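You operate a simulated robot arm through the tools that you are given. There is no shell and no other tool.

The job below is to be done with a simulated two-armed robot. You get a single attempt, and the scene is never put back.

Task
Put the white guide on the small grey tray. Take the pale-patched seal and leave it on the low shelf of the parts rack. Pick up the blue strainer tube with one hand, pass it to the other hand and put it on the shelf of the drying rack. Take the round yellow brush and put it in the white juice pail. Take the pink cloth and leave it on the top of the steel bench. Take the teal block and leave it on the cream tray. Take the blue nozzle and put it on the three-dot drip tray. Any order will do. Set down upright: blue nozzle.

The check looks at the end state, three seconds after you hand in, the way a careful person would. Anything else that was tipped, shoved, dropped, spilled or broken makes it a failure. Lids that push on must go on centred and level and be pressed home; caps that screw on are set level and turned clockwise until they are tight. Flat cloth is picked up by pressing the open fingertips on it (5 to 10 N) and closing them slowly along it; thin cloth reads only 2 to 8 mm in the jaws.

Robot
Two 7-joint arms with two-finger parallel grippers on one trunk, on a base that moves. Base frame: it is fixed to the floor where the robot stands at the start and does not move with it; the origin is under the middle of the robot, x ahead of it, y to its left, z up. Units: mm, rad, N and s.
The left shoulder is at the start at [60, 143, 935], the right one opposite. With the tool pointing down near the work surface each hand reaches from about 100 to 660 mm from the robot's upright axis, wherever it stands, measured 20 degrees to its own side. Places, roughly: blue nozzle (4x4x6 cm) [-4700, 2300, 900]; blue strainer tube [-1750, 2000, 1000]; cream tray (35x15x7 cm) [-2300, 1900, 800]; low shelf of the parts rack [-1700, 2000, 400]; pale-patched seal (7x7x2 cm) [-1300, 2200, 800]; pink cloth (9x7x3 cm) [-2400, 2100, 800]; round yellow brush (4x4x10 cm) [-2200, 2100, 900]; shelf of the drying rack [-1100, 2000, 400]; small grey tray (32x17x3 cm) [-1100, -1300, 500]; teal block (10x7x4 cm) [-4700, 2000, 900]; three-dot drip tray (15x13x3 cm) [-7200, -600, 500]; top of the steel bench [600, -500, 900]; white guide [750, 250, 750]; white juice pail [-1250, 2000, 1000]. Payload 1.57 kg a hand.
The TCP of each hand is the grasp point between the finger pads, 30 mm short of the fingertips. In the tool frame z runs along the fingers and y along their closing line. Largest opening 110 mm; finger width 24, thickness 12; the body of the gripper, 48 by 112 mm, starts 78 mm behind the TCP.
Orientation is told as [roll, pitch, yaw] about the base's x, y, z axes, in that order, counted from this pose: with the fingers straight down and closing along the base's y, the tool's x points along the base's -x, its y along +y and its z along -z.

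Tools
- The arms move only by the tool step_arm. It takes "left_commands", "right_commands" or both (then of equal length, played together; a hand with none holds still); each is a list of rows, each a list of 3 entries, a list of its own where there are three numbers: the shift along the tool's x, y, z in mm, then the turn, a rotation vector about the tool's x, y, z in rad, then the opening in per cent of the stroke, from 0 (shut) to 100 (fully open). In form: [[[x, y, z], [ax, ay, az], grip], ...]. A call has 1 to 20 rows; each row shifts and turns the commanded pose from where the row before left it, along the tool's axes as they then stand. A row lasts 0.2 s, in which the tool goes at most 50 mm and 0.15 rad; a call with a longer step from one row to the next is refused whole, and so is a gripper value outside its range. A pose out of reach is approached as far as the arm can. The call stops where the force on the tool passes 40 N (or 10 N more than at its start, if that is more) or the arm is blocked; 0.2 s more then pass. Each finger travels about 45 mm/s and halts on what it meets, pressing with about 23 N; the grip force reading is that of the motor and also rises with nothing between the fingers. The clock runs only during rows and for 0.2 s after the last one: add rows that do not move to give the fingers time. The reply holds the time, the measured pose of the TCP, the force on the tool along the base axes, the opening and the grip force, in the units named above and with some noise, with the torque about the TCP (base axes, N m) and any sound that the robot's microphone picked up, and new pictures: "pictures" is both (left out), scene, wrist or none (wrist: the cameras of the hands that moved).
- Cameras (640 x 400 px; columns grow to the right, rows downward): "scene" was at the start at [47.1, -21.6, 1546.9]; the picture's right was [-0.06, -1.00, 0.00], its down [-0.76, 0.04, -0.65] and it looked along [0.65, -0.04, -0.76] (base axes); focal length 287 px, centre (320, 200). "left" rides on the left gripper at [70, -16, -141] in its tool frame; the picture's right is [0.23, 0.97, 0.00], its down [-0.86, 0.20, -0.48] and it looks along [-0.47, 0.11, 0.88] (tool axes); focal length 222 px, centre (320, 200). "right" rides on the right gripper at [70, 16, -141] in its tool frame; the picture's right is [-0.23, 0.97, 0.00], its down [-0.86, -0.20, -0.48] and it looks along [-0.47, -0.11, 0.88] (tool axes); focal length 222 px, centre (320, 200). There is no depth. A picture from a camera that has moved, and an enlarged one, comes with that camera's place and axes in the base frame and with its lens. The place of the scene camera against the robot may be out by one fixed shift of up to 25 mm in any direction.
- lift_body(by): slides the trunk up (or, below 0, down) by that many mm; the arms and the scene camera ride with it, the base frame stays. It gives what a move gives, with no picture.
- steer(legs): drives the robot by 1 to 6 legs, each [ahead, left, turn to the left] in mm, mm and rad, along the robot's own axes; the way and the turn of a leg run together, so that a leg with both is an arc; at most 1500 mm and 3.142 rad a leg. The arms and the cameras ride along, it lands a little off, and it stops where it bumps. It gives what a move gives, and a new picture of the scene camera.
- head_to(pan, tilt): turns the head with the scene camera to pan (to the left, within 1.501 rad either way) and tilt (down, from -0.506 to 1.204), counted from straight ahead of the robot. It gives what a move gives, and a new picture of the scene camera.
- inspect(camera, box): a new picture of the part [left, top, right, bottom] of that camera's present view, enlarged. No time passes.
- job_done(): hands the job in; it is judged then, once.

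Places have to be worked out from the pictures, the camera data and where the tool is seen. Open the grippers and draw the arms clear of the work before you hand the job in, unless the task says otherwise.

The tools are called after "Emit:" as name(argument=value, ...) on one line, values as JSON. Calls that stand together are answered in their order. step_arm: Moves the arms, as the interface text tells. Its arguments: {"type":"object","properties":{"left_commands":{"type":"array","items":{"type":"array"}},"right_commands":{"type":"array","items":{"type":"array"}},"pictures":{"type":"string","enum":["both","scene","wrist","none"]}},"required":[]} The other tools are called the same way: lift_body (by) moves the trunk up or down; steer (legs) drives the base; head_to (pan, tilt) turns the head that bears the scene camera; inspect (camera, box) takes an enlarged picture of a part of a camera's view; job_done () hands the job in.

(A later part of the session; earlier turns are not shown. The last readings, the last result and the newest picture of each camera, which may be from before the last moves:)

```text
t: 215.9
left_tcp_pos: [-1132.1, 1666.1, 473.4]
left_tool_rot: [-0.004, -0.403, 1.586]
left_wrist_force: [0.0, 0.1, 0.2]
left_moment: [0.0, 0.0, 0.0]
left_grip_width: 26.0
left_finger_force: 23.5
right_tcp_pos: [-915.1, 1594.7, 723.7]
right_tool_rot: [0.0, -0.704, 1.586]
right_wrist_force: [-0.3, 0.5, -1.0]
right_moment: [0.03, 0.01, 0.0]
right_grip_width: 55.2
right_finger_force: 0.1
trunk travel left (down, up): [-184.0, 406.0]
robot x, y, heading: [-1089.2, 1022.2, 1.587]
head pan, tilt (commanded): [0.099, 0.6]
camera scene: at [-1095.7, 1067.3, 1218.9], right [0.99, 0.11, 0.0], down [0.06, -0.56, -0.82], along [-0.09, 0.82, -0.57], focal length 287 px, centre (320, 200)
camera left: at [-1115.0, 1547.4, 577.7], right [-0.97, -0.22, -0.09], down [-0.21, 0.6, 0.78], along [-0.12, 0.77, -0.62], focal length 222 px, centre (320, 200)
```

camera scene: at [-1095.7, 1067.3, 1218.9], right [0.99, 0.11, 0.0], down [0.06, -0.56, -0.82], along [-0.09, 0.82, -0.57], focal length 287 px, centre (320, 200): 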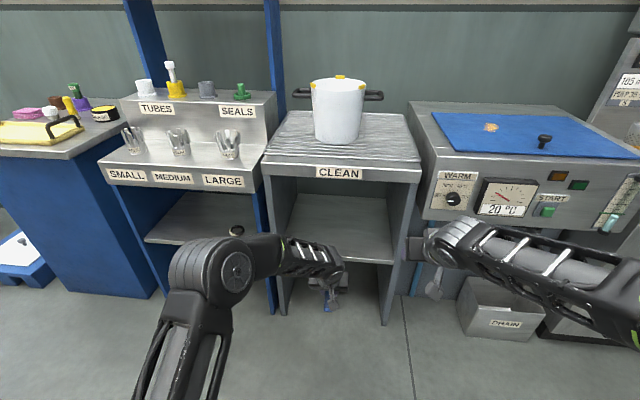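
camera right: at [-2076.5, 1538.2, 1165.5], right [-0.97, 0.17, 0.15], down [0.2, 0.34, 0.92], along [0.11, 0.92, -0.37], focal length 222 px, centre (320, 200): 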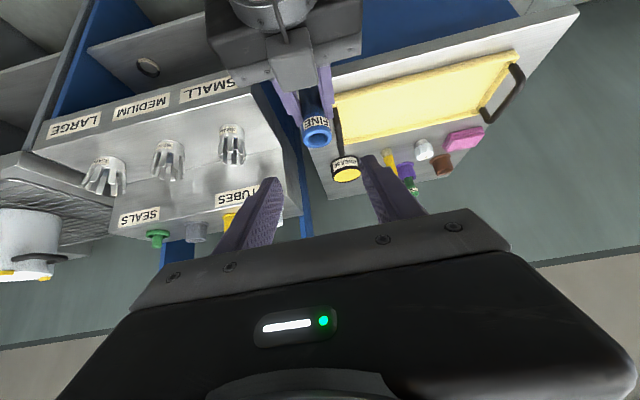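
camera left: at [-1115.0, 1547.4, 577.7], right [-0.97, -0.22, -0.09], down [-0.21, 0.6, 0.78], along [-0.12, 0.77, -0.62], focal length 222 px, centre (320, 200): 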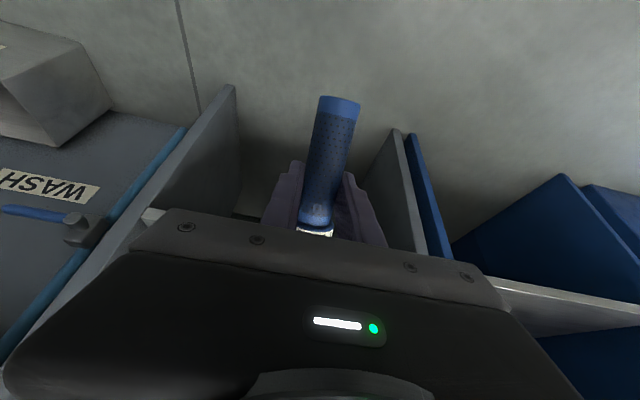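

The tube slants with its collar forward. Before driving ahead I'll draw the right hand back 150 mm so it can't touch the WASH unit, then advance 180 mm.

Emit:
step_arm(right_commands=[[[19, 0, -16.25], [0, 0, 0], 50], [[19, 0, -16.25], [0, 0, 0], 50], [[19, 0, -16.25], [0, 0, 0], 50], [[19, 0, -16.25], [0, 0, 0], 50], [[19, 0, -16.25], [0, 0, 0], 50], [[19, 0, -16.25], [0, 0, 0], 50]], pictures="none")

Emit:
steer(legs=[[180, 0, -0.015]])

Emit:
inspect(camera="left", box=[0, 0, 640, 400])

```text
t: 217.3
left_tcp_pos: [-1131.9, 1667.5, 475.1]
left_tool_rot: [-0.004, -0.403, 1.586]
left_wrist_force: [0.3, 0.4, -0.2]
left_moment: [0.04, 0.03, -0.04]
left_grip_width: 25.8
left_finger_force: 22.7
right_tcp_pos: [-911.3, 1444.8, 724.7]
right_tool_rot: [0.001, -0.705, 1.588]
right_wrist_force: [0.3, 0.6, 0.3]
right_moment: [0.03, 0.01, -0.02]
right_grip_width: 55.2
right_finger_force: 0.2
trunk travel left (down, up): [-184.0, 406.0]
robot x, y, heading: [-1089.3, 1025.1, 1.59]
head pan, tilt (commanded): [0.099, 0.6]
```

```text
t: 218.8
left_tcp_pos: [-1123.6, 1847.8, 473.7]
left_tool_rot: [-0.002, -0.402, 1.57]
left_wrist_force: [-0.4, -0.4, -0.2]
left_moment: [-0.02, -0.04, 0.0]
left_grip_width: 26.3
left_finger_force: 23.1
right_tcp_pos: [-907.4, 1622.4, 725.6]
right_tool_rot: [0.001, -0.706, 1.571]
right_wrist_force: [-0.1, -0.2, 0.6]
right_moment: [-0.01, 0.0, 0.03]
right_grip_width: 55.3
right_finger_force: 0.0
trunk travel left (down, up): [-184.0, 406.0]
robot x, y, heading: [-1086.3, 1206.4, 1.572]
head pan, tilt (commanded): [0.099, 0.6]
camera scene: at [-1096.1, 1246.4, 1218.9], right [1.0, 0.1, 0.0], down [0.06, -0.56, -0.83], along [-0.08, 0.82, -0.56], focal length 287 px, centre (320, 200)
```

scene: 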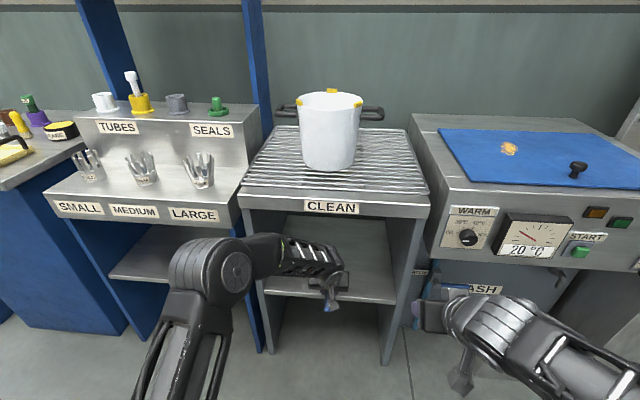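

```text
1.00 times, centred on (320, 200) of left (not enlarged: the box is as wide or as high as the picture)
camera zoom: at [-1108.2, 1726.9, 578.1], right [-0.97, -0.21, -0.09], down [-0.2, 0.6, 0.78], along [-0.11, 0.77, -0.62], focal length 222 px, centre (320, 200)
```

zoom: 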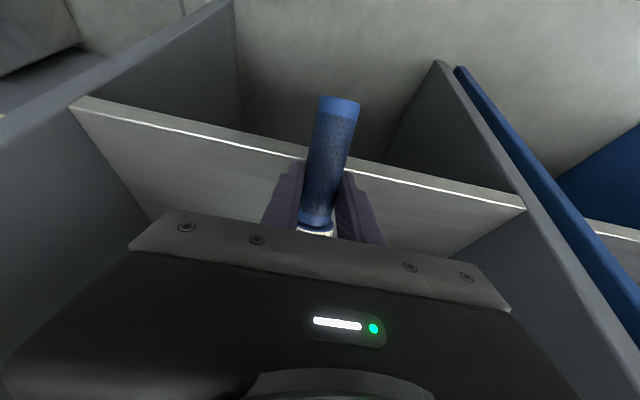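

The shelf edge is at y≈1863, z≈420. I'll move the tube forward 80 mm over the shelf, slightly lower, and then check.

Emit:
step_arm(left_commands=[[[-17.2, 0, 10.6], [0, 0, 0], 5], [[-17.4, 0, 10], [0, 0, 0], 5], [[-17.4, 0, 10], [0, 0, 0], 5], [[-17.4, 0, 10], [0, 0, 0], 5], [[0, 0, 0], [0, 0, 0], 5]])

```text
t: 220.0
left_tcp_pos: [-1122.6, 1925.3, 464.4]
left_tool_rot: [-0.003, -0.408, 1.571]
left_wrist_force: [0.3, -1.3, 7.2]
left_moment: [-0.4, -0.01, 0.03]
left_grip_width: 26.3
left_finger_force: 23.3
right_tcp_pos: [-905.4, 1622.1, 725.4]
right_tool_rot: [0.001, -0.706, 1.57]
right_wrist_force: [0.0, 0.5, -0.5]
right_moment: [0.01, 0.0, 0.0]
right_grip_width: 54.8
right_finger_force: 0.1
trunk travel left (down, up): [-184.0, 406.0]
robot x, y, heading: [-1085.9, 1203.7, 1.575]
head pan, tilt (commanded): [0.099, 0.6]
camera scene: at [-1096.0, 1245.7, 1219.0], right [1.0, 0.1, 0.0], down [0.06, -0.56, -0.83], along [-0.08, 0.82, -0.56], focal length 287 px, centre (320, 200)
camera left: at [-1107.7, 1806.5, 568.9], right [-0.97, -0.21, -0.09], down [-0.2, 0.6, 0.78], along [-0.11, 0.77, -0.62], focal length 222 px, centre (320, 200)
```

scene: 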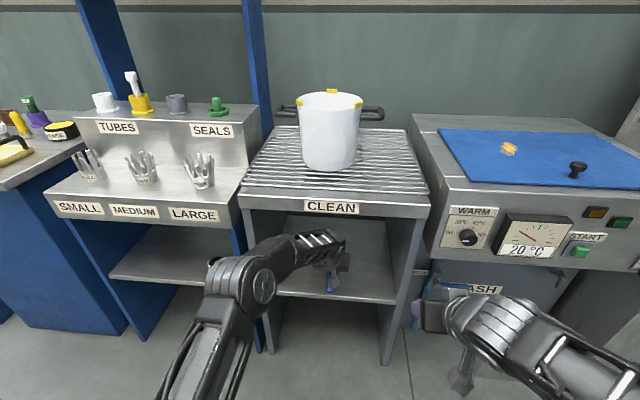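
left: 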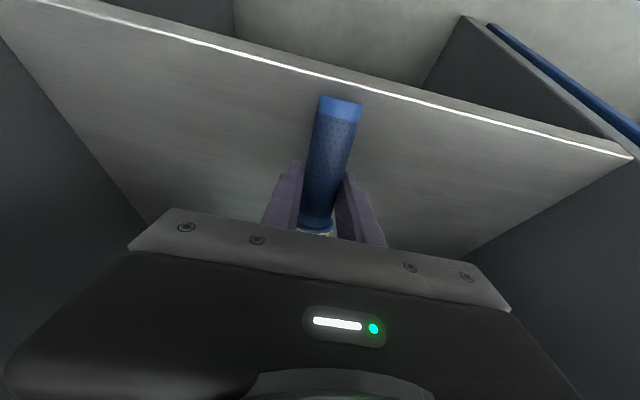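

The tube's lower end is already touching near the shelf's front edge. I'll raise 12 mm and move 45 mm further in.

Emit:
step_arm(left_commands=[[[-2.4, 0, -5.5], [0, 0, 0], 5], [[-2.4, 0, -5.5], [0, 0, 0], 5], [[-13.8, 0, 5.8], [0, 0, 0], 5], [[-13.8, 0, 5.8], [0, 0, 0], 5], [[-13.8, 0, 5.8], [0, 0, 0], 5], [[0, 0, 0], [0, 0, 0], 5]])

```text
t: 221.4
left_tcp_pos: [-1123.4, 1970.6, 476.9]
left_tool_rot: [-0.004, -0.403, 1.57]
left_wrist_force: [-0.6, -0.2, -0.8]
left_moment: [0.01, 0.02, 0.02]
left_grip_width: 26.3
left_finger_force: 23.3
right_tcp_pos: [-906.6, 1621.8, 725.1]
right_tool_rot: [0.0, -0.705, 1.571]
right_wrist_force: [-0.2, -0.1, 0.2]
right_moment: [-0.01, 0.05, 0.03]
right_grip_width: 55.0
right_finger_force: 0.0
trunk travel left (down, up): [-184.0, 406.0]
robot x, y, heading: [-1086.4, 1202.3, 1.572]
head pan, tilt (commanded): [0.099, 0.6]
camera scene: at [-1096.1, 1246.6, 1218.9], right [1.0, 0.1, 0.0], down [0.06, -0.56, -0.82], along [-0.08, 0.82, -0.57], focal length 287 px, centre (320, 200)
camera left: at [-1107.8, 1850.9, 580.2], right [-0.97, -0.21, -0.09], down [-0.2, 0.6, 0.78], along [-0.11, 0.77, -0.62], focal length 222 px, centre (320, 200)
```

scene: 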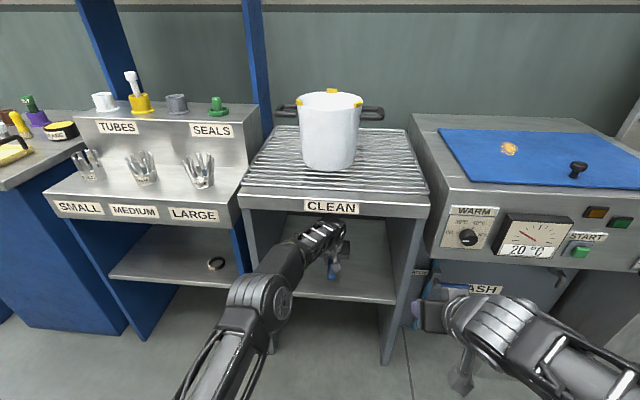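
left: 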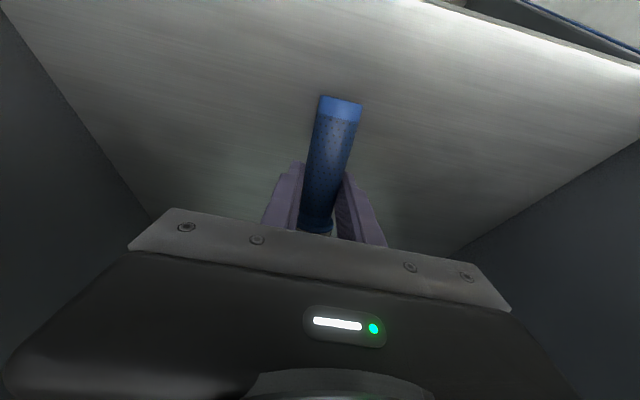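

Well inside now. I'll flatten the tube further by pitching the hand to near vertical (+0.25 rad), then lower until contact.

Emit:
step_arm(left_commands=[[[0, 0, 0], [0, 0.125, 0], 5], [[0, 0, 0], [0, 0.125, 0], 5], [[0, 0, 0], [0, 0, 0], 5], [[0.8, 0, 5], [0, 0, 0], 5], [[0.8, 0, 5], [0, 0, 0], 5], [[0.6, 0, 4], [0, 0, 0], 5], [[0.6, 0, 4], [0, 0, 0], 5], [[0, 0, 0], [0, 0, 0], 5]])

```text
t: 223.2
left_tcp_pos: [-1137.6, 1931.4, 453.2]
left_tool_rot: [-0.003, -0.154, 1.571]
left_wrist_force: [0.4, 0.1, -0.7]
left_moment: [0.0, -0.03, 0.01]
left_grip_width: 25.9
left_finger_force: 23.1
left hand out of reach, approached as far as the arm can: row 1, 2
right_tcp_pos: [-906.9, 1622.3, 724.2]
right_tool_rot: [0.001, -0.703, 1.572]
right_wrist_force: [1.3, -0.5, 0.5]
right_moment: [0.01, -0.01, 0.01]
right_grip_width: 55.0
right_finger_force: 0.0
trunk travel left (down, up): [-184.0, 406.0]
robot x, y, heading: [-1092.3, 1204.9, 1.57]
head pan, tilt (commanded): [0.099, 0.6]
camera scene: at [-1096.1, 1246.5, 1218.9], right [1.0, 0.1, 0.0], down [0.06, -0.56, -0.82], along [-0.08, 0.82, -0.57], focal length 287 px, centre (320, 200)
camera left: at [-1122.5, 1840.5, 584.6], right [-0.97, -0.22, -0.04], down [-0.2, 0.77, 0.6], along [-0.11, 0.6, -0.8], focal length 222 px, centre (320, 200)
```

scene: 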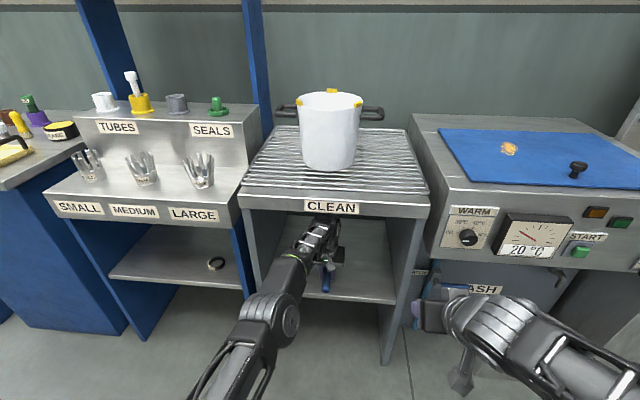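
left: 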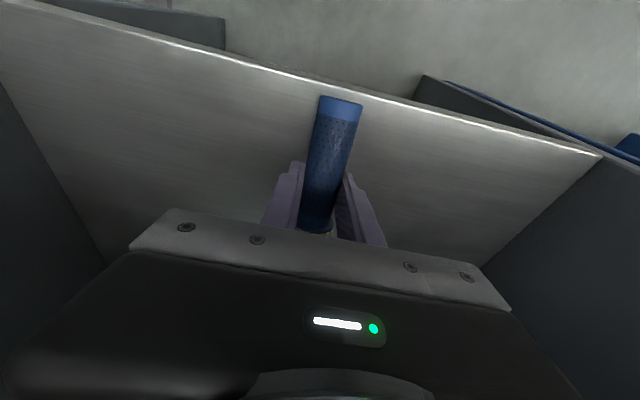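

The arm was at full stretch and pulled back a little. I'll raise the hand 12 mm and drive the base 60 mm ahead to bring the tube well inside.

Emit:
step_arm(left_commands=[[[-0.9, 0, -6], [0, 0, 0], 5], [[-0.9, 0, -6], [0, 0, 0], 5], [[0, 0, 0], [0, 0, 0], 5]], pictures="none")

Emit:
steer(legs=[[60, 0, 0]])

Emit:
inspect(camera="left", box=[0, 0, 640, 400])

```text
t: 224.0
left_tcp_pos: [-1138.4, 1930.3, 465.8]
left_tool_rot: [-0.004, -0.154, 1.57]
left_wrist_force: [0.8, 0.2, -0.4]
left_moment: [-0.03, 0.02, 0.02]
left_grip_width: 26.4
left_finger_force: 23.3
right_tcp_pos: [-907.0, 1622.6, 724.3]
right_tool_rot: [0.002, -0.705, 1.572]
right_wrist_force: [1.0, 0.1, -0.2]
right_moment: [0.01, -0.02, -0.04]
right_grip_width: 54.8
right_finger_force: 0.0
trunk travel left (down, up): [-184.0, 406.0]
robot x, y, heading: [-1088.9, 1206.8, 1.571]
head pan, tilt (commanded): [0.099, 0.6]
```

```text
t: 225.0
left_tcp_pos: [-1138.8, 1990.8, 466.1]
left_tool_rot: [-0.005, -0.155, 1.571]
left_wrist_force: [0.5, 0.7, -0.4]
left_moment: [0.02, 0.04, 0.0]
left_grip_width: 26.3
left_finger_force: 23.1
right_tcp_pos: [-905.9, 1681.2, 726.0]
right_tool_rot: [0.0, -0.705, 1.571]
right_wrist_force: [0.5, -0.1, -0.2]
right_moment: [0.01, -0.01, -0.05]
right_grip_width: 55.0
right_finger_force: 0.0
trunk travel left (down, up): [-184.0, 406.0]
robot x, y, heading: [-1086.0, 1264.1, 1.566]
head pan, tilt (commanded): [0.099, 0.6]
camera scene: at [-1096.1, 1306.1, 1218.9], right [1.0, 0.1, 0.0], down [0.06, -0.56, -0.83], along [-0.08, 0.82, -0.56], focal length 287 px, centre (320, 200)
```

scene: 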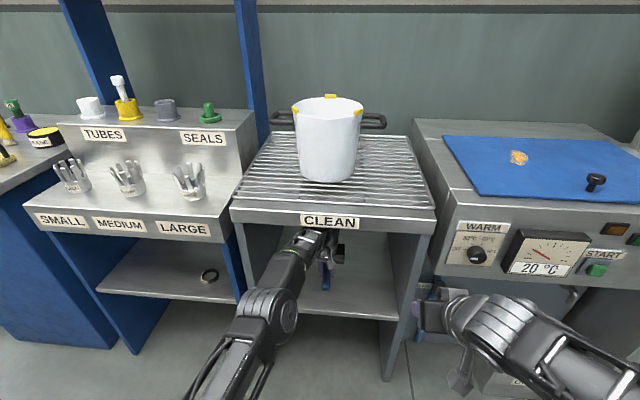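

```text
1.00 times, centred on (320, 200) of left (not enlarged: the box is as wide or as high as the picture)
camera zoom: at [-1122.8, 1899.7, 596.7], right [-0.97, -0.22, -0.04], down [-0.2, 0.77, 0.6], along [-0.11, 0.6, -0.8], focal length 222 px, centre (320, 200)
```

zoom: 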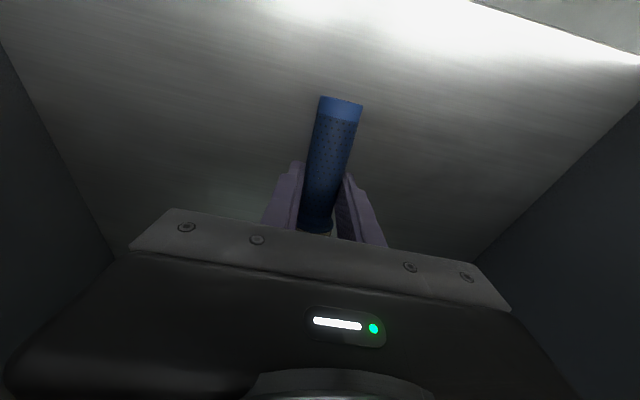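

The tube is now about 75 mm inside the shelf. I'll lower it in small steps to contact.

Emit:
step_arm(left_commands=[[[0.6, 0, 4], [0, 0, 0], 5], [[0.6, 0, 4], [0, 0, 0], 5], [[0.45, 0, 3], [0, 0, 0], 5], [[0, 0, 0], [0, 0, 0], 5]], pictures="none")

Emit:
step_arm(left_commands=[[[0.3, 0, 2], [0, 0, 0], 5], [[0.3, 0, 2], [0, 0, 0], 5], [[0, 0, 0], [0, 0, 0], 5]], pictures="wrist")

```text
t: 226.0
left_tcp_pos: [-1138.3, 1990.3, 454.2]
left_tool_rot: [-0.003, -0.153, 1.571]
left_wrist_force: [0.4, -0.7, -0.7]
left_moment: [0.01, 0.0, -0.01]
left_grip_width: 26.1
left_finger_force: 22.9
right_tcp_pos: [-906.6, 1682.0, 723.5]
right_tool_rot: [0.002, -0.706, 1.57]
right_wrist_force: [1.0, 0.1, 0.4]
right_moment: [0.01, 0.02, -0.03]
right_grip_width: 54.9
right_finger_force: 0.0
trunk travel left (down, up): [-184.0, 406.0]
robot x, y, heading: [-1089.7, 1269.8, 1.574]
head pan, tilt (commanded): [0.099, 0.6]
```

```text
t: 226.8
left_tcp_pos: [-1139.7, 1990.6, 452.3]
left_tool_rot: [-0.003, -0.155, 1.571]
left_wrist_force: [1.5, -1.1, 10.8]
left_moment: [-0.6, 0.0, 0.02]
left_grip_width: 26.4
left_finger_force: 23.4
right_tcp_pos: [-907.6, 1681.8, 725.8]
right_tool_rot: [0.002, -0.704, 1.572]
right_wrist_force: [-0.4, -1.1, 0.3]
right_moment: [0.03, -0.01, -0.04]
right_grip_width: 55.1
right_finger_force: 0.0
trunk travel left (down, up): [-184.0, 406.0]
robot x, y, heading: [-1088.0, 1266.8, 1.571]
head pan, tilt (commanded): [0.099, 0.6]
camera left: at [-1122.2, 1899.5, 582.9], right [-0.97, -0.22, -0.04], down [-0.2, 0.77, 0.61], along [-0.11, 0.6, -0.8], focal length 222 px, centre (320, 200)
```

left: 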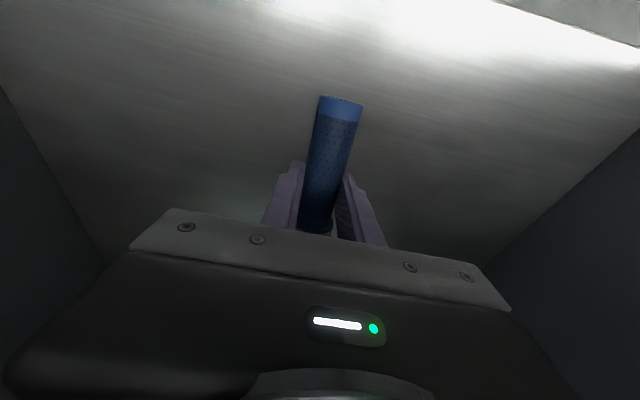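

The tube's lower end is on the shelf. I'll open the left hand slowly so it lies down between the fingers.

Emit:
step_arm(left_commands=[[[0, 0, -0.7], [0, 0, 0], 5], [[0, 0, 0], [0, 0, 0], 26], [[0, 0, 0], [0, 0, 0], 30], [[0, 0, 0], [0, 0, 0], 36], [[0, 0, 0], [0, 0, 0], 42], [[0, 0, 0], [0, 0, 0], 50], [[0, 0, 0], [0, 0, 0], 55], [[0, 0, 0], [0, 0, 0], 55], [[0, 0, 0], [0, 0, 0], 55]], pictures="wrist")

```text
t: 228.8
left_tcp_pos: [-1138.8, 1991.3, 451.4]
left_tool_rot: [-0.003, -0.154, 1.569]
left_wrist_force: [-0.1, 0.2, 0.9]
left_moment: [-0.04, -0.01, 0.02]
left_grip_width: 60.6
left_finger_force: 0.0
right_tcp_pos: [-907.2, 1681.5, 725.0]
right_tool_rot: [0.001, -0.706, 1.571]
right_wrist_force: [0.2, 0.6, 0.0]
right_moment: [-0.02, 0.0, -0.02]
right_grip_width: 55.3
right_finger_force: 0.1
trunk travel left (down, up): [-184.0, 406.0]
robot x, y, heading: [-1086.2, 1266.0, 1.569]
head pan, tilt (commanded): [0.099, 0.6]
camera left: at [-1122.8, 1899.6, 582.1], right [-0.97, -0.22, -0.04], down [-0.2, 0.77, 0.6], along [-0.11, 0.59, -0.8], focal length 222 px, centre (320, 200)
```

left: 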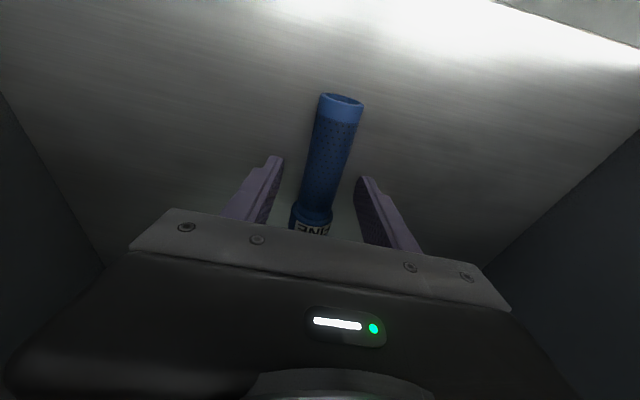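

The tube lies on the shelf between the open fingers. I'll lift 6 mm and withdraw straight back.

Emit:
step_arm(left_commands=[[[-0.9, 0, -6], [0, 0, 0], 55], [[14.8, 0, -2.3], [0, 0, 0], 55], [[19.8, 0, -3.1], [0, 0, 0], 55], [[19.8, 0, -3.1], [0, 0, 0], 55], [[24.7, 0, -3.85], [0, 0, 0], 55], [[24.7, 0, -3.85], [0, 0, 0], 55], [[24.7, 0, -3.85], [0, 0, 0], 55], [[24.7, 0, -3.85], [0, 0, 0], 55], [[24.7, 0, -3.85], [0, 0, 0], 55], [[0, 0, 0], [0, 0, 0], 55]])

```text
t: 229.4
left_tcp_pos: [-1139.1, 1974.2, 452.1]
left_tool_rot: [-0.002, -0.15, 1.568]
left_wrist_force: [0.0, -6.7, 159.1]
left_moment: [-1.39, 1.03, 0.22]
left_grip_width: 60.3
left_finger_force: 0.1
right_tcp_pos: [-906.1, 1681.9, 724.9]
right_tool_rot: [-0.002, -0.702, 1.571]
right_wrist_force: [0.7, 1.2, 0.5]
right_moment: [0.01, -0.04, -0.01]
right_grip_width: 54.8
right_finger_force: 0.0
trunk travel left (down, up): [-184.0, 406.0]
robot x, y, heading: [-1086.1, 1265.6, 1.57]
head pan, tilt (commanded): [0.099, 0.6]
stopped in row 3 (left hand): the force on the tool passed its limit at 797 N (the readings are from after the stop); the commanded pose is now the measured one
camera scene: at [-1096.9, 1308.2, 1217.9], right [1.0, 0.1, 0.0], down [0.06, -0.56, -0.82], along [-0.08, 0.82, -0.57], focal length 287 px, centre (320, 200)
camera left: at [-1122.8, 1883.8, 582.0], right [-0.97, -0.22, -0.03], down [-0.2, 0.77, 0.6], along [-0.11, 0.59, -0.8], focal length 222 px, centre (320, 200)
```

scene: 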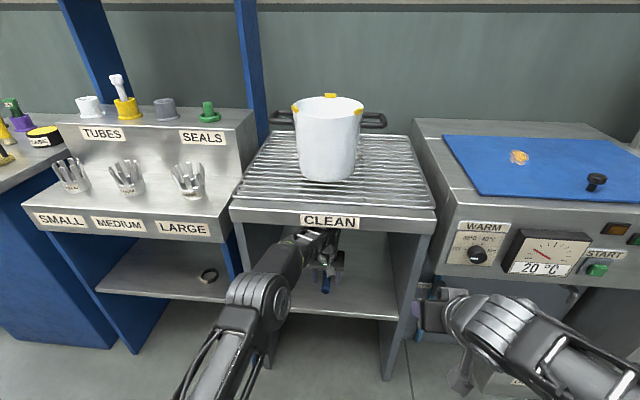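
left: 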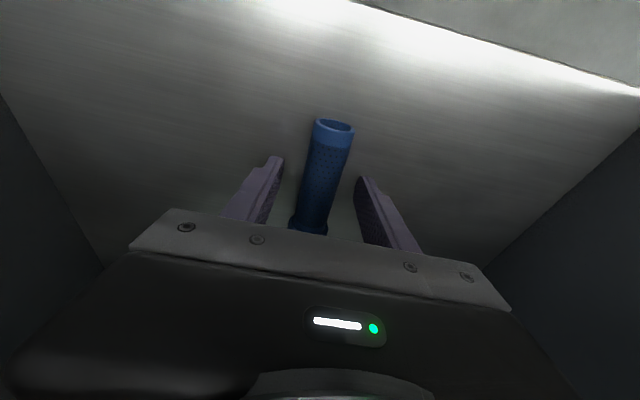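

The forearm has wedged against the rack's apron while pulling back (force 159 N on the fingertips). I'll undo this by moving the hand forward a little to straighten the arm, and then withdraw by driving the base back.

Emit:
step_arm(left_commands=[[[-5, 0, 0.3], [0, 0, 0], 55], [[-5, 0, 0.3], [0, 0, 0], 55], [[0, 0, 0], [0, 0, 0], 55]], pictures="none")

```text
t: 230.2
left_tcp_pos: [-1138.7, 1982.5, 456.5]
left_tool_rot: [0.0, -0.152, 1.568]
left_wrist_force: [1.0, -0.6, -1.6]
left_moment: [0.06, 0.0, 0.01]
left_grip_width: 60.5
left_finger_force: 0.1
right_tcp_pos: [-906.4, 1681.5, 724.9]
right_tool_rot: [0.002, -0.706, 1.57]
right_wrist_force: [0.1, 0.6, -0.9]
right_moment: [0.0, 0.04, 0.0]
right_grip_width: 55.0
right_finger_force: 0.1
trunk travel left (down, up): [-184.0, 406.0]
robot x, y, heading: [-1088.9, 1261.5, 1.569]
head pan, tilt (commanded): [0.099, 0.6]
```

The force is gone. Now I'll withdraw by driving the base straight back 60 mm and check.

Emit:
steer(legs=[[-60, 0, 0]])

Emit:
inspect(camera="left", box=[0, 0, 640, 400])

```text
t: 231.2
left_tcp_pos: [-1138.5, 1922.3, 456.2]
left_tool_rot: [-0.001, -0.149, 1.569]
left_wrist_force: [0.1, 0.8, 0.2]
left_moment: [0.02, 0.01, 0.04]
left_grip_width: 60.4
left_finger_force: 0.1
right_tcp_pos: [-906.2, 1621.4, 725.7]
right_tool_rot: [0.001, -0.704, 1.571]
right_wrist_force: [-1.0, -0.1, 0.0]
right_moment: [-0.03, -0.03, 0.0]
right_grip_width: 55.1
right_finger_force: 0.1
trunk travel left (down, up): [-184.0, 406.0]
robot x, y, heading: [-1083.8, 1206.5, 1.57]
head pan, tilt (commanded): [0.099, 0.6]
camera scene: at [-1096.0, 1246.2, 1218.9], right [1.0, 0.1, 0.0], down [0.06, -0.56, -0.82], along [-0.08, 0.82, -0.57], focal length 287 px, centre (320, 200)
```

scene: 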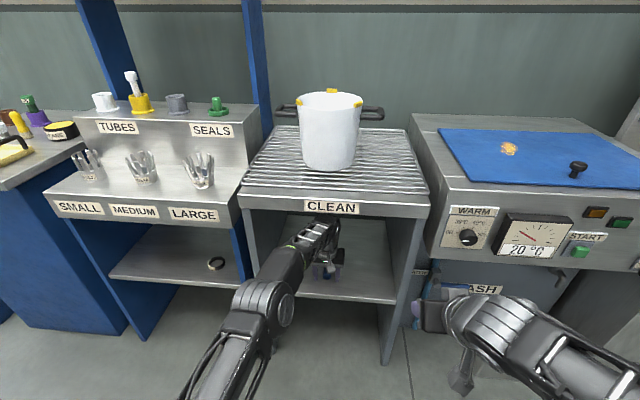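

```text
1.00 times, centred on (320, 200) of left (not enlarged: the box is as wide or as high as the picture)
camera zoom: at [-1123.1, 1832.3, 586.5], right [-0.97, -0.22, -0.03], down [-0.2, 0.77, 0.6], along [-0.11, 0.59, -0.8], focal length 222 px, centre (320, 200)
```

zoom: 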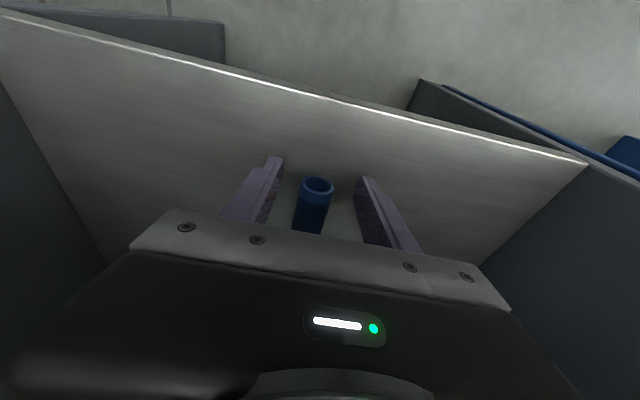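

The tube stays put and the rack is unmoved. I'll continue back another 220 mm.

Emit:
steer(legs=[[-200, 0, 0]])

Emit:
inspect(camera="scene", box=[220, 100, 440, 300])

```text
t: 232.8
left_tcp_pos: [-1139.6, 1722.6, 455.1]
left_tool_rot: [0.0, -0.151, 1.568]
left_wrist_force: [0.8, 0.1, 0.0]
left_moment: [0.01, 0.0, -0.01]
left_grip_width: 60.2
left_finger_force: 0.0
right_tcp_pos: [-906.5, 1422.2, 724.8]
right_tool_rot: [0.003, -0.705, 1.57]
right_wrist_force: [0.3, 0.4, 0.7]
right_moment: [-0.01, 0.04, 0.0]
right_grip_width: 55.1
right_finger_force: 0.2
trunk travel left (down, up): [-184.0, 406.0]
robot x, y, heading: [-1085.8, 1007.6, 1.566]
head pan, tilt (commanded): [0.099, 0.6]
camera scene: at [-1096.1, 1046.5, 1218.9], right [0.99, 0.1, 0.0], down [0.06, -0.56, -0.82], along [-0.08, 0.82, -0.57], focal length 287 px, centre (320, 200)
```

scene: 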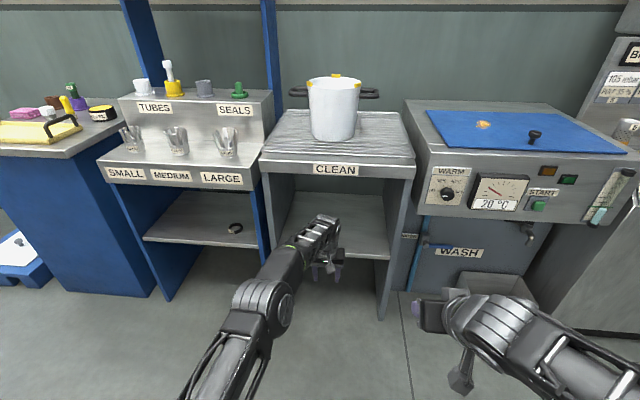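

```text
2.00 times, centred on (330, 200) of scene
camera zoom: at [-1096.1, 1046.5, 1218.9], right [0.99, 0.1, 0.0], down [0.06, -0.56, -0.82], along [-0.08, 0.82, -0.57], focal length 575 px, centre (300, 200)
```

zoom: 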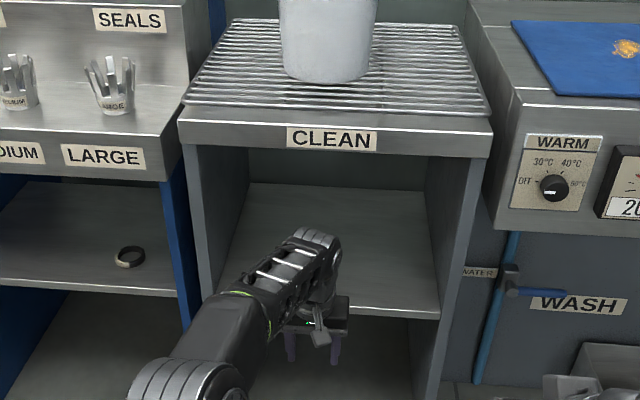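

Tube and seal are both in place. I'll raise the trunk, pull the left hand up and back to vertical, and set the right hand vertical too, then go for the yellow brush.

Emit:
lift_body(by=400)

Emit:
step_arm(left_commands=[[[24.7, 0, -23.9], [0, 0, 0], 60], [[24.7, 0, -23.9], [0, 0, 0], 60], [[24.7, 0, -23.9], [0, 0, 0], 60], [[24.7, 0, -23.9], [0, 0, 0], 60], [[24.7, 0, -23.9], [0, 0, 0], 60], [[24.7, 0, -23.9], [0, 0, 0], 60], [[24.7, 0, -23.9], [0, 0, 0], 60], [[24.7, 0, -23.9], [0, 0, 0], 60], [[24.7, 0, -23.9], [0, 0, 0], 60], [[24.7, 0, -23.9], [0, 0, 0], 60], [[0, 0, 0], [0, 0.15, 0], 60], [[0, 0, 0], [0, 0, 0], 60]], right_commands=[[[0, 0, 0], [0, 0.141, 0], 50], [[0, 0, 0], [0, 0.141, 0], 50], [[0, 0, 0], [0, 0.141, 0], 50], [[0, 0, 0], [0, 0.141, 0], 50], [[0, 0, 0], [0, 0.141, 0], 50], [[0, 0, 0], [0, 0, 0], 50], [[0, 0, 0], [0, 0, 0], 50], [[0, 0, 0], [0, 0, 0], 50], [[0, 0, 0], [0, 0, 0], 50], [[0, 0, 0], [0, 0, 0], 50], [[0, 0, 0], [0, 0, 0], 50], [[0, 0, 0], [0, 0, 0], 50]], pictures="scene")

Emit:
inspect(camera="scene", box=[220, 150, 440, 330])

```text
t: 236.7
left_tcp_pos: [-1139.2, 1723.9, 855.4]
left_tool_rot: [-0.001, -0.151, 1.569]
left_wrist_force: [-0.5, 0.1, -0.7]
left_moment: [0.01, -0.01, 0.01]
left_grip_width: 60.8
left_finger_force: 0.0
right_tcp_pos: [-906.4, 1422.0, 1125.3]
right_tool_rot: [0.002, -0.706, 1.57]
right_wrist_force: [-0.2, 0.0, -0.6]
right_moment: [0.0, 0.01, 0.02]
right_grip_width: 54.6
right_finger_force: 0.0
trunk travel left (down, up): [-584.0, 6.0]
robot x, y, heading: [-1086.6, 1007.1, 1.571]
head pan, tilt (commanded): [0.099, 0.6]
```

```text
t: 239.2
left_tcp_pos: [-1140.6, 1441.8, 1055.7]
left_tool_rot: [0.0, -0.001, 1.57]
left_wrist_force: [0.6, -0.4, -0.2]
left_moment: [0.03, -0.01, 0.04]
left_grip_width: 66.0
left_finger_force: 0.1
right_tcp_pos: [-906.9, 1420.3, 1126.9]
right_tool_rot: [0.0, -0.003, 1.573]
right_wrist_force: [-1.0, 0.1, 0.9]
right_moment: [0.01, -0.01, 0.02]
right_grip_width: 55.2
right_finger_force: 0.2
trunk travel left (down, up): [-584.0, 6.0]
robot x, y, heading: [-1088.8, 1002.3, 1.57]
head pan, tilt (commanded): [0.099, 0.6]
camera scene: at [-1096.4, 1044.8, 1619.0], right [0.99, 0.1, 0.0], down [0.06, -0.56, -0.83], along [-0.08, 0.82, -0.56], focal length 287 px, centre (320, 200)
```

scene: 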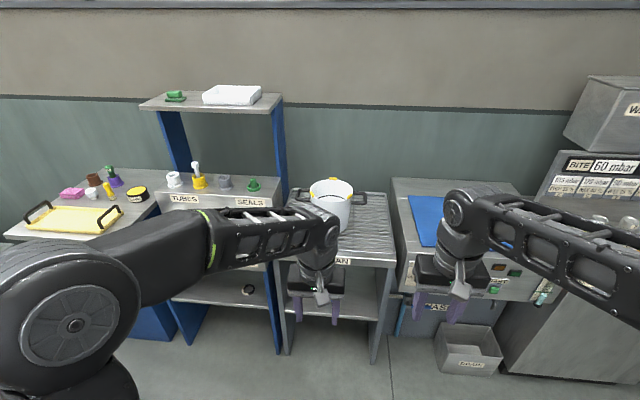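

```text
2.22 times, centred on (330, 240) of scene
camera zoom: at [-1096.4, 1044.8, 1619.0], right [0.99, 0.1, 0.0], down [0.06, -0.56, -0.83], along [-0.08, 0.82, -0.56], focal length 638 px, centre (298, 111)
```

zoom: 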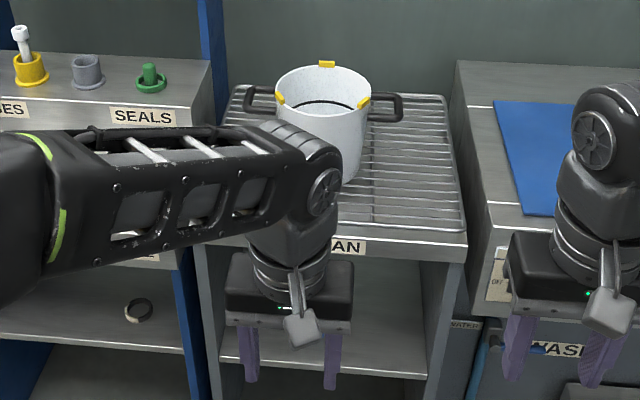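

All is in order. I'll drive toward the cabinet with the brush: ahead 180 mm, then left in two legs.

Emit:
steer(legs=[[180, 0, 0], [0, 480, 0], [0, 480, 0]])

Emit:
head_to(pan=0.15, tilt=0.75)

Emit:
inspect(camera="left", box=[0, 0, 640, 400])

```text
t: 245.7
left_tcp_pos: [-2108.0, 1619.8, 1055.4]
left_tool_rot: [-0.001, -0.003, 1.562]
left_wrist_force: [-1.0, -0.6, 0.4]
left_moment: [-0.01, -0.03, -0.02]
left_grip_width: 66.1
left_finger_force: 0.0
right_tcp_pos: [-1872.4, 1596.7, 1126.2]
right_tool_rot: [0.001, 0.001, 1.564]
right_wrist_force: [0.4, -0.4, 0.4]
right_moment: [-0.03, -0.03, -0.02]
right_grip_width: 55.0
right_finger_force: 0.1
trunk travel left (down, up): [-584.0, 6.0]
robot x, y, heading: [-2055.0, 1181.4, 1.559]
head pan, tilt (commanded): [0.099, 0.6]
camera scene: at [-2065.6, 1223.1, 1618.9], right [1.0, 0.09, 0.0], down [0.05, -0.56, -0.82], along [-0.08, 0.82, -0.57], focal length 287 px, centre (320, 200)
```

scene: 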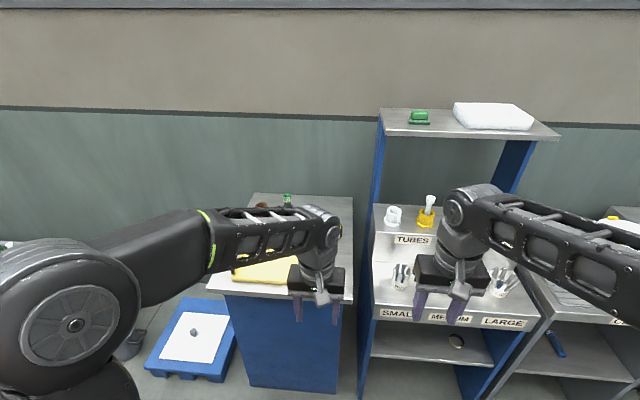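

```text
t: 246.4
left_tcp_pos: [-2107.0, 1618.9, 1054.2]
left_tool_rot: [0.0, -0.001, 1.56]
left_wrist_force: [-0.3, -0.1, -0.9]
left_moment: [-0.03, -0.03, 0.0]
left_grip_width: 66.1
left_finger_force: 0.1
right_tcp_pos: [-1871.5, 1596.1, 1124.8]
right_tool_rot: [0.002, 0.0, 1.564]
right_wrist_force: [0.3, 0.2, 0.1]
right_moment: [-0.01, 0.02, -0.02]
right_grip_width: 55.0
right_finger_force: 0.1
trunk travel left (down, up): [-584.0, 6.0]
robot x, y, heading: [-2054.5, 1178.0, 1.562]
head pan, tilt (commanded): [0.15, 0.75]
camera scene: at [-2068.1, 1217.2, 1606.1], right [0.99, 0.14, 0.0], down [0.1, -0.67, -0.73], along [-0.1, 0.72, -0.68], focal length 287 px, centre (320, 200)
```

scene: 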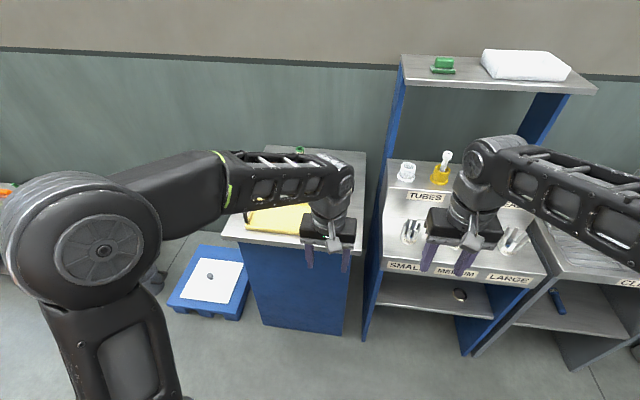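

```text
1.00 times, centred on (320, 200) of left (not enlarged: the box is as wide or as high as the picture)
camera zoom: at [-2090.2, 1549.1, 1197.6], right [-0.98, -0.22, 0.0], down [-0.19, 0.86, 0.48], along [-0.1, 0.47, -0.88], focal length 222 px, centre (320, 200)
```

zoom: 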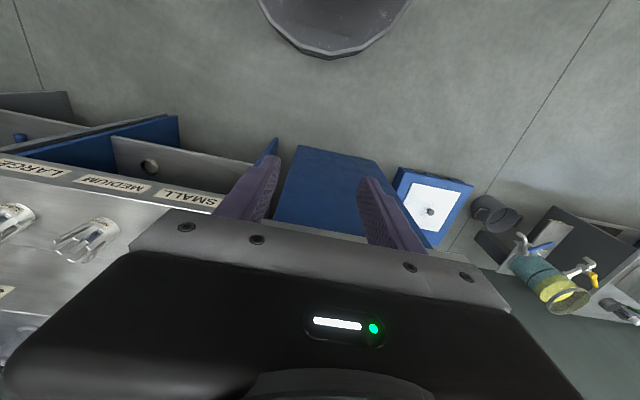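

The drying rack's shelf shows the blue tube. I'll move forward 330 mm so the left hand is over the cabinet, then look for the brush with the wrist camera.

Emit:
steer(legs=[[330, 50, 0.01]])

Emit:
inspect(camera="left", box=[0, 0, 640, 400])

```text
t: 248.6
left_tcp_pos: [-2159.7, 1952.2, 1054.1]
left_tool_rot: [0.0, 0.001, 1.569]
left_wrist_force: [1.0, 0.7, -0.2]
left_moment: [-0.04, -0.01, -0.01]
left_grip_width: 65.8
left_finger_force: 0.1
right_tcp_pos: [-1925.8, 1933.2, 1126.4]
right_tool_rot: [-0.001, 0.0, 1.571]
right_wrist_force: [0.1, 0.2, -0.4]
right_moment: [-0.04, 0.04, 0.03]
right_grip_width: 54.8
right_finger_force: 0.1
trunk travel left (down, up): [-584.0, 6.0]
robot x, y, heading: [-2101.6, 1513.4, 1.575]
head pan, tilt (commanded): [0.15, 0.75]
camera scene: at [-2118.3, 1551.5, 1606.0], right [0.99, 0.15, 0.0], down [0.1, -0.67, -0.73], along [-0.11, 0.72, -0.68], focal length 287 px, centre (320, 200)
```

scene: 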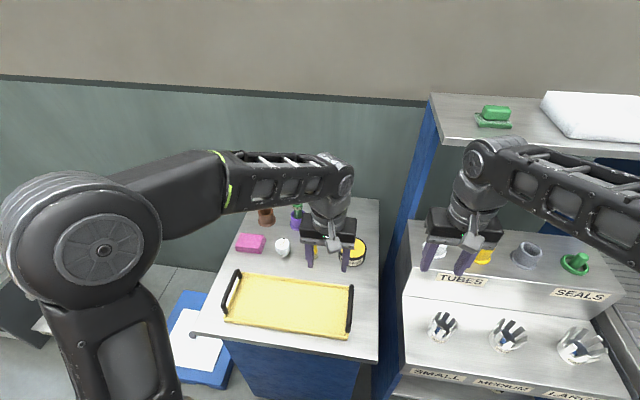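

```text
1.00 times, centred on (320, 200) of left (not enlarged: the box is as wide or as high as the picture)
camera zoom: at [-2143.2, 1882.9, 1197.3], right [-0.97, -0.23, 0.0], down [-0.2, 0.86, 0.48], along [-0.11, 0.47, -0.88], focal length 222 px, centre (320, 200)
```

zoom: 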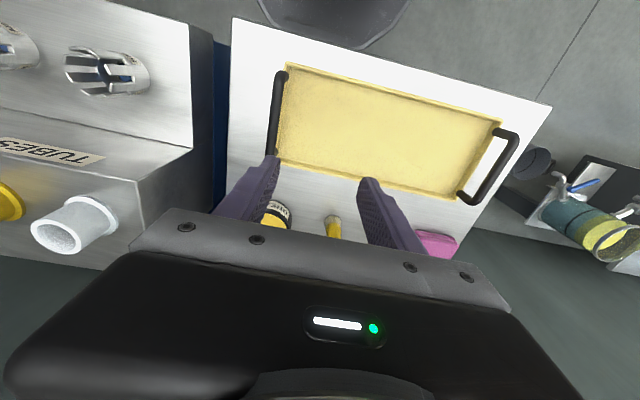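

The brush (yellow top) appears just behind the gripper at about (-2218, 2100). I'll move the hand over it, a bit lower.

Emit:
step_arm(left_commands=[[[-26, 11.5, 6], [0, 0, 0], 70], [[-26, 11.5, 6], [0, 0, 0], 70], [[-26, 11.5, 6], [0, 0, 0], 70], [[-26, 11.5, 6], [0, 0, 0], 70], [[-26, 11.5, 6], [0, 0, 0], 70], [[0, 0, 0], [0, 0, 0], 70]])

```text
t: 250.0
left_tcp_pos: [-2218.1, 2081.8, 1026.7]
left_tool_rot: [0.0, -0.001, 1.571]
left_wrist_force: [0.2, 0.8, 0.2]
left_moment: [0.01, -0.01, -0.02]
left_grip_width: 76.9
left_finger_force: 0.1
right_tcp_pos: [-1926.7, 1932.2, 1126.2]
right_tool_rot: [0.002, 0.001, 1.573]
right_wrist_force: [-0.9, 0.7, 0.4]
right_moment: [0.02, -0.01, 0.03]
right_grip_width: 54.9
right_finger_force: 0.0
trunk travel left (down, up): [-584.0, 6.0]
robot x, y, heading: [-2105.0, 1516.3, 1.576]
head pan, tilt (commanded): [0.15, 0.75]
camera scene: at [-2118.0, 1549.7, 1606.1], right [0.99, 0.15, 0.0], down [0.1, -0.67, -0.73], along [-0.11, 0.72, -0.68], focal length 287 px, centre (320, 200)
camera left: at [-2201.2, 2012.4, 1168.4], right [-0.97, -0.23, 0.0], down [-0.2, 0.85, 0.48], along [-0.11, 0.47, -0.88], focal length 222 px, centre (320, 200)
```

scene: 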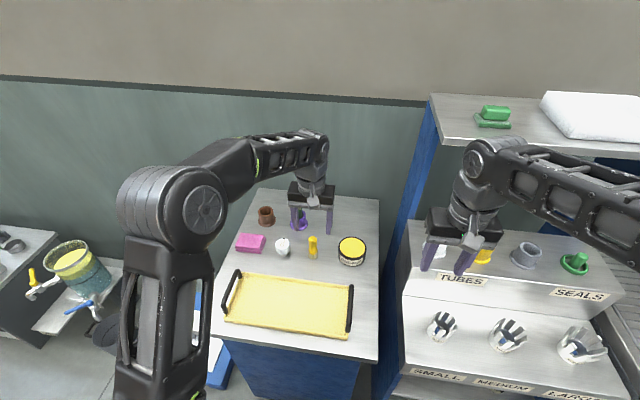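
left: 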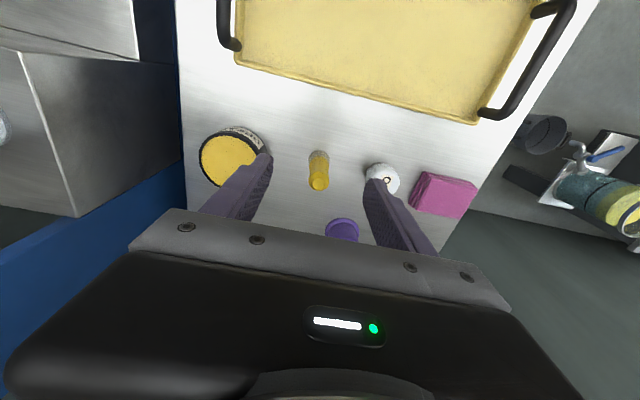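

The brush stands at about (-2224, 2111), z 845–945, with enough gap to the oil cap and the grease tin. I'll centre over it, narrow the jaws to 60 mm, and descend around the handle.

Emit:
step_arm(left_commands=[[[-14.5, 3, 0], [0, 0, 0], 55], [[-14.5, 3, 0], [0, 0, 0], 55], [[0, 0, 15], [0, 0, 0], 55], [[0, 0, 15], [0, 0, 0], 55], [[0, 0, 0], [0, 0, 0], 55]], pictures="wrist")

```text
t: 251.2
left_tcp_pos: [-2223.0, 2111.2, 995.0]
left_tool_rot: [0.0, -0.003, 1.572]
left_wrist_force: [-0.2, -0.5, 0.2]
left_moment: [-0.04, -0.02, 0.02]
left_grip_width: 60.6
left_finger_force: 0.1
right_tcp_pos: [-1926.2, 1931.6, 1125.9]
right_tool_rot: [0.001, -0.001, 1.571]
right_wrist_force: [-0.1, -0.1, -0.1]
right_moment: [0.0, -0.02, -0.03]
right_grip_width: 54.9
right_finger_force: 0.0
trunk travel left (down, up): [-584.0, 6.0]
robot x, y, heading: [-2103.7, 1518.1, 1.574]
head pan, tilt (commanded): [0.15, 0.75]
camera left: at [-2206.7, 2041.3, 1137.3], right [-0.97, -0.23, 0.0], down [-0.2, 0.85, 0.48], along [-0.11, 0.47, -0.88], focal length 222 px, centre (320, 200)
```

left: 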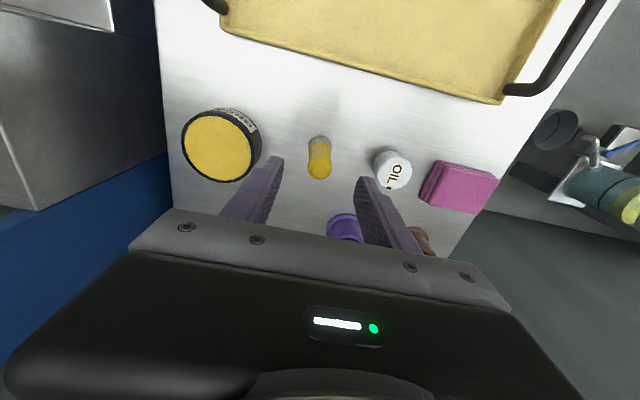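

Aligned. I'll descend 62 mm around the handle and close.

Emit:
step_arm(left_commands=[[[-3, 0, 15], [0, 0, 0], 55], [[0, 0, 15], [0, 0, 0], 55], [[0, 0, 15], [0, 0, 0], 55], [[0, 0, 12], [0, 0, 0], 55], [[0, 0, 5], [0, 0, 0], 55], [[0, 0, 0], [0, 0, 0], 55]], pictures="wrist")

Emit:
step_arm(left_commands=[[[0, 0, 0], [0, 0, 0], 45], [[0, 0, 0], [0, 0, 0], 35], [[0, 0, 0], [0, 0, 0], 25], [[0, 0, 0], [0, 0, 0], 15], [[0, 0, 0], [0, 0, 0], 5], [[0, 0, 0], [0, 0, 0], 5], [[0, 0, 0], [0, 0, 0], 5]], pictures="wrist")

```text
t: 252.6
left_tcp_pos: [-2224.0, 2114.9, 932.7]
left_tool_rot: [0.001, -0.001, 1.572]
left_wrist_force: [0.0, 0.0, -0.7]
left_moment: [0.01, 0.0, 0.05]
left_grip_width: 60.6
left_finger_force: 0.0
right_tcp_pos: [-1926.5, 1932.2, 1125.3]
right_tool_rot: [-0.001, 0.0, 1.573]
right_wrist_force: [-0.3, -0.6, -0.5]
right_moment: [0.02, 0.03, 0.03]
right_grip_width: 54.9
right_finger_force: 0.1
trunk travel left (down, up): [-584.0, 6.0]
robot x, y, heading: [-2107.7, 1519.3, 1.566]
head pan, tilt (commanded): [0.15, 0.75]
camera left: at [-2206.3, 2044.2, 1074.8], right [-0.97, -0.23, 0.0], down [-0.2, 0.85, 0.48], along [-0.11, 0.47, -0.88], focal length 222 px, centre (320, 200)
```

left: 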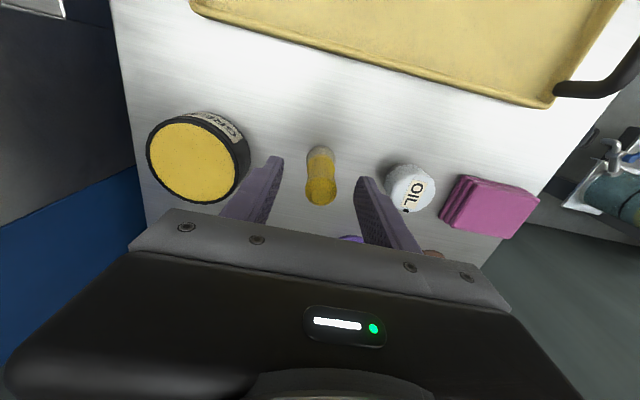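

```text
t: 254.2
left_tcp_pos: [-2223.1, 2113.1, 932.5]
left_tool_rot: [0.0, -0.002, 1.571]
left_wrist_force: [0.2, -0.8, -0.9]
left_moment: [0.01, 0.04, 0.03]
left_grip_width: 27.1
left_finger_force: 23.6
right_tcp_pos: [-1925.7, 1932.3, 1126.8]
right_tool_rot: [0.001, 0.0, 1.571]
right_wrist_force: [0.5, -0.3, 0.3]
right_moment: [0.01, 0.0, 0.04]
right_grip_width: 55.1
right_finger_force: 0.0
trunk travel left (down, up): [-584.0, 6.0]
robot x, y, heading: [-2107.3, 1514.1, 1.57]
head pan, tilt (commanded): [0.15, 0.75]
camera left: at [-2206.3, 2044.2, 1075.0], right [-0.97, -0.23, 0.0], down [-0.2, 0.85, 0.48], along [-0.11, 0.47, -0.88], focal length 222 px, centre (320, 200)
```

left: 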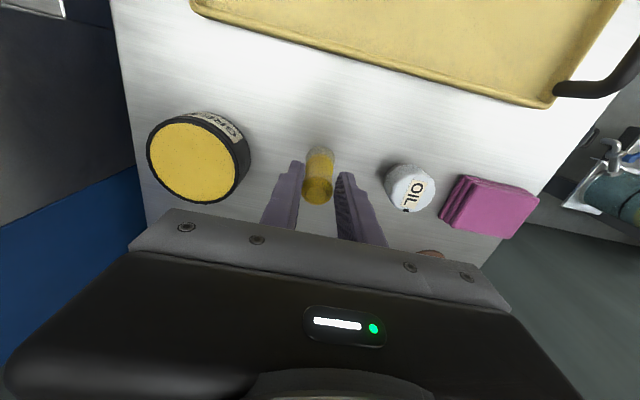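

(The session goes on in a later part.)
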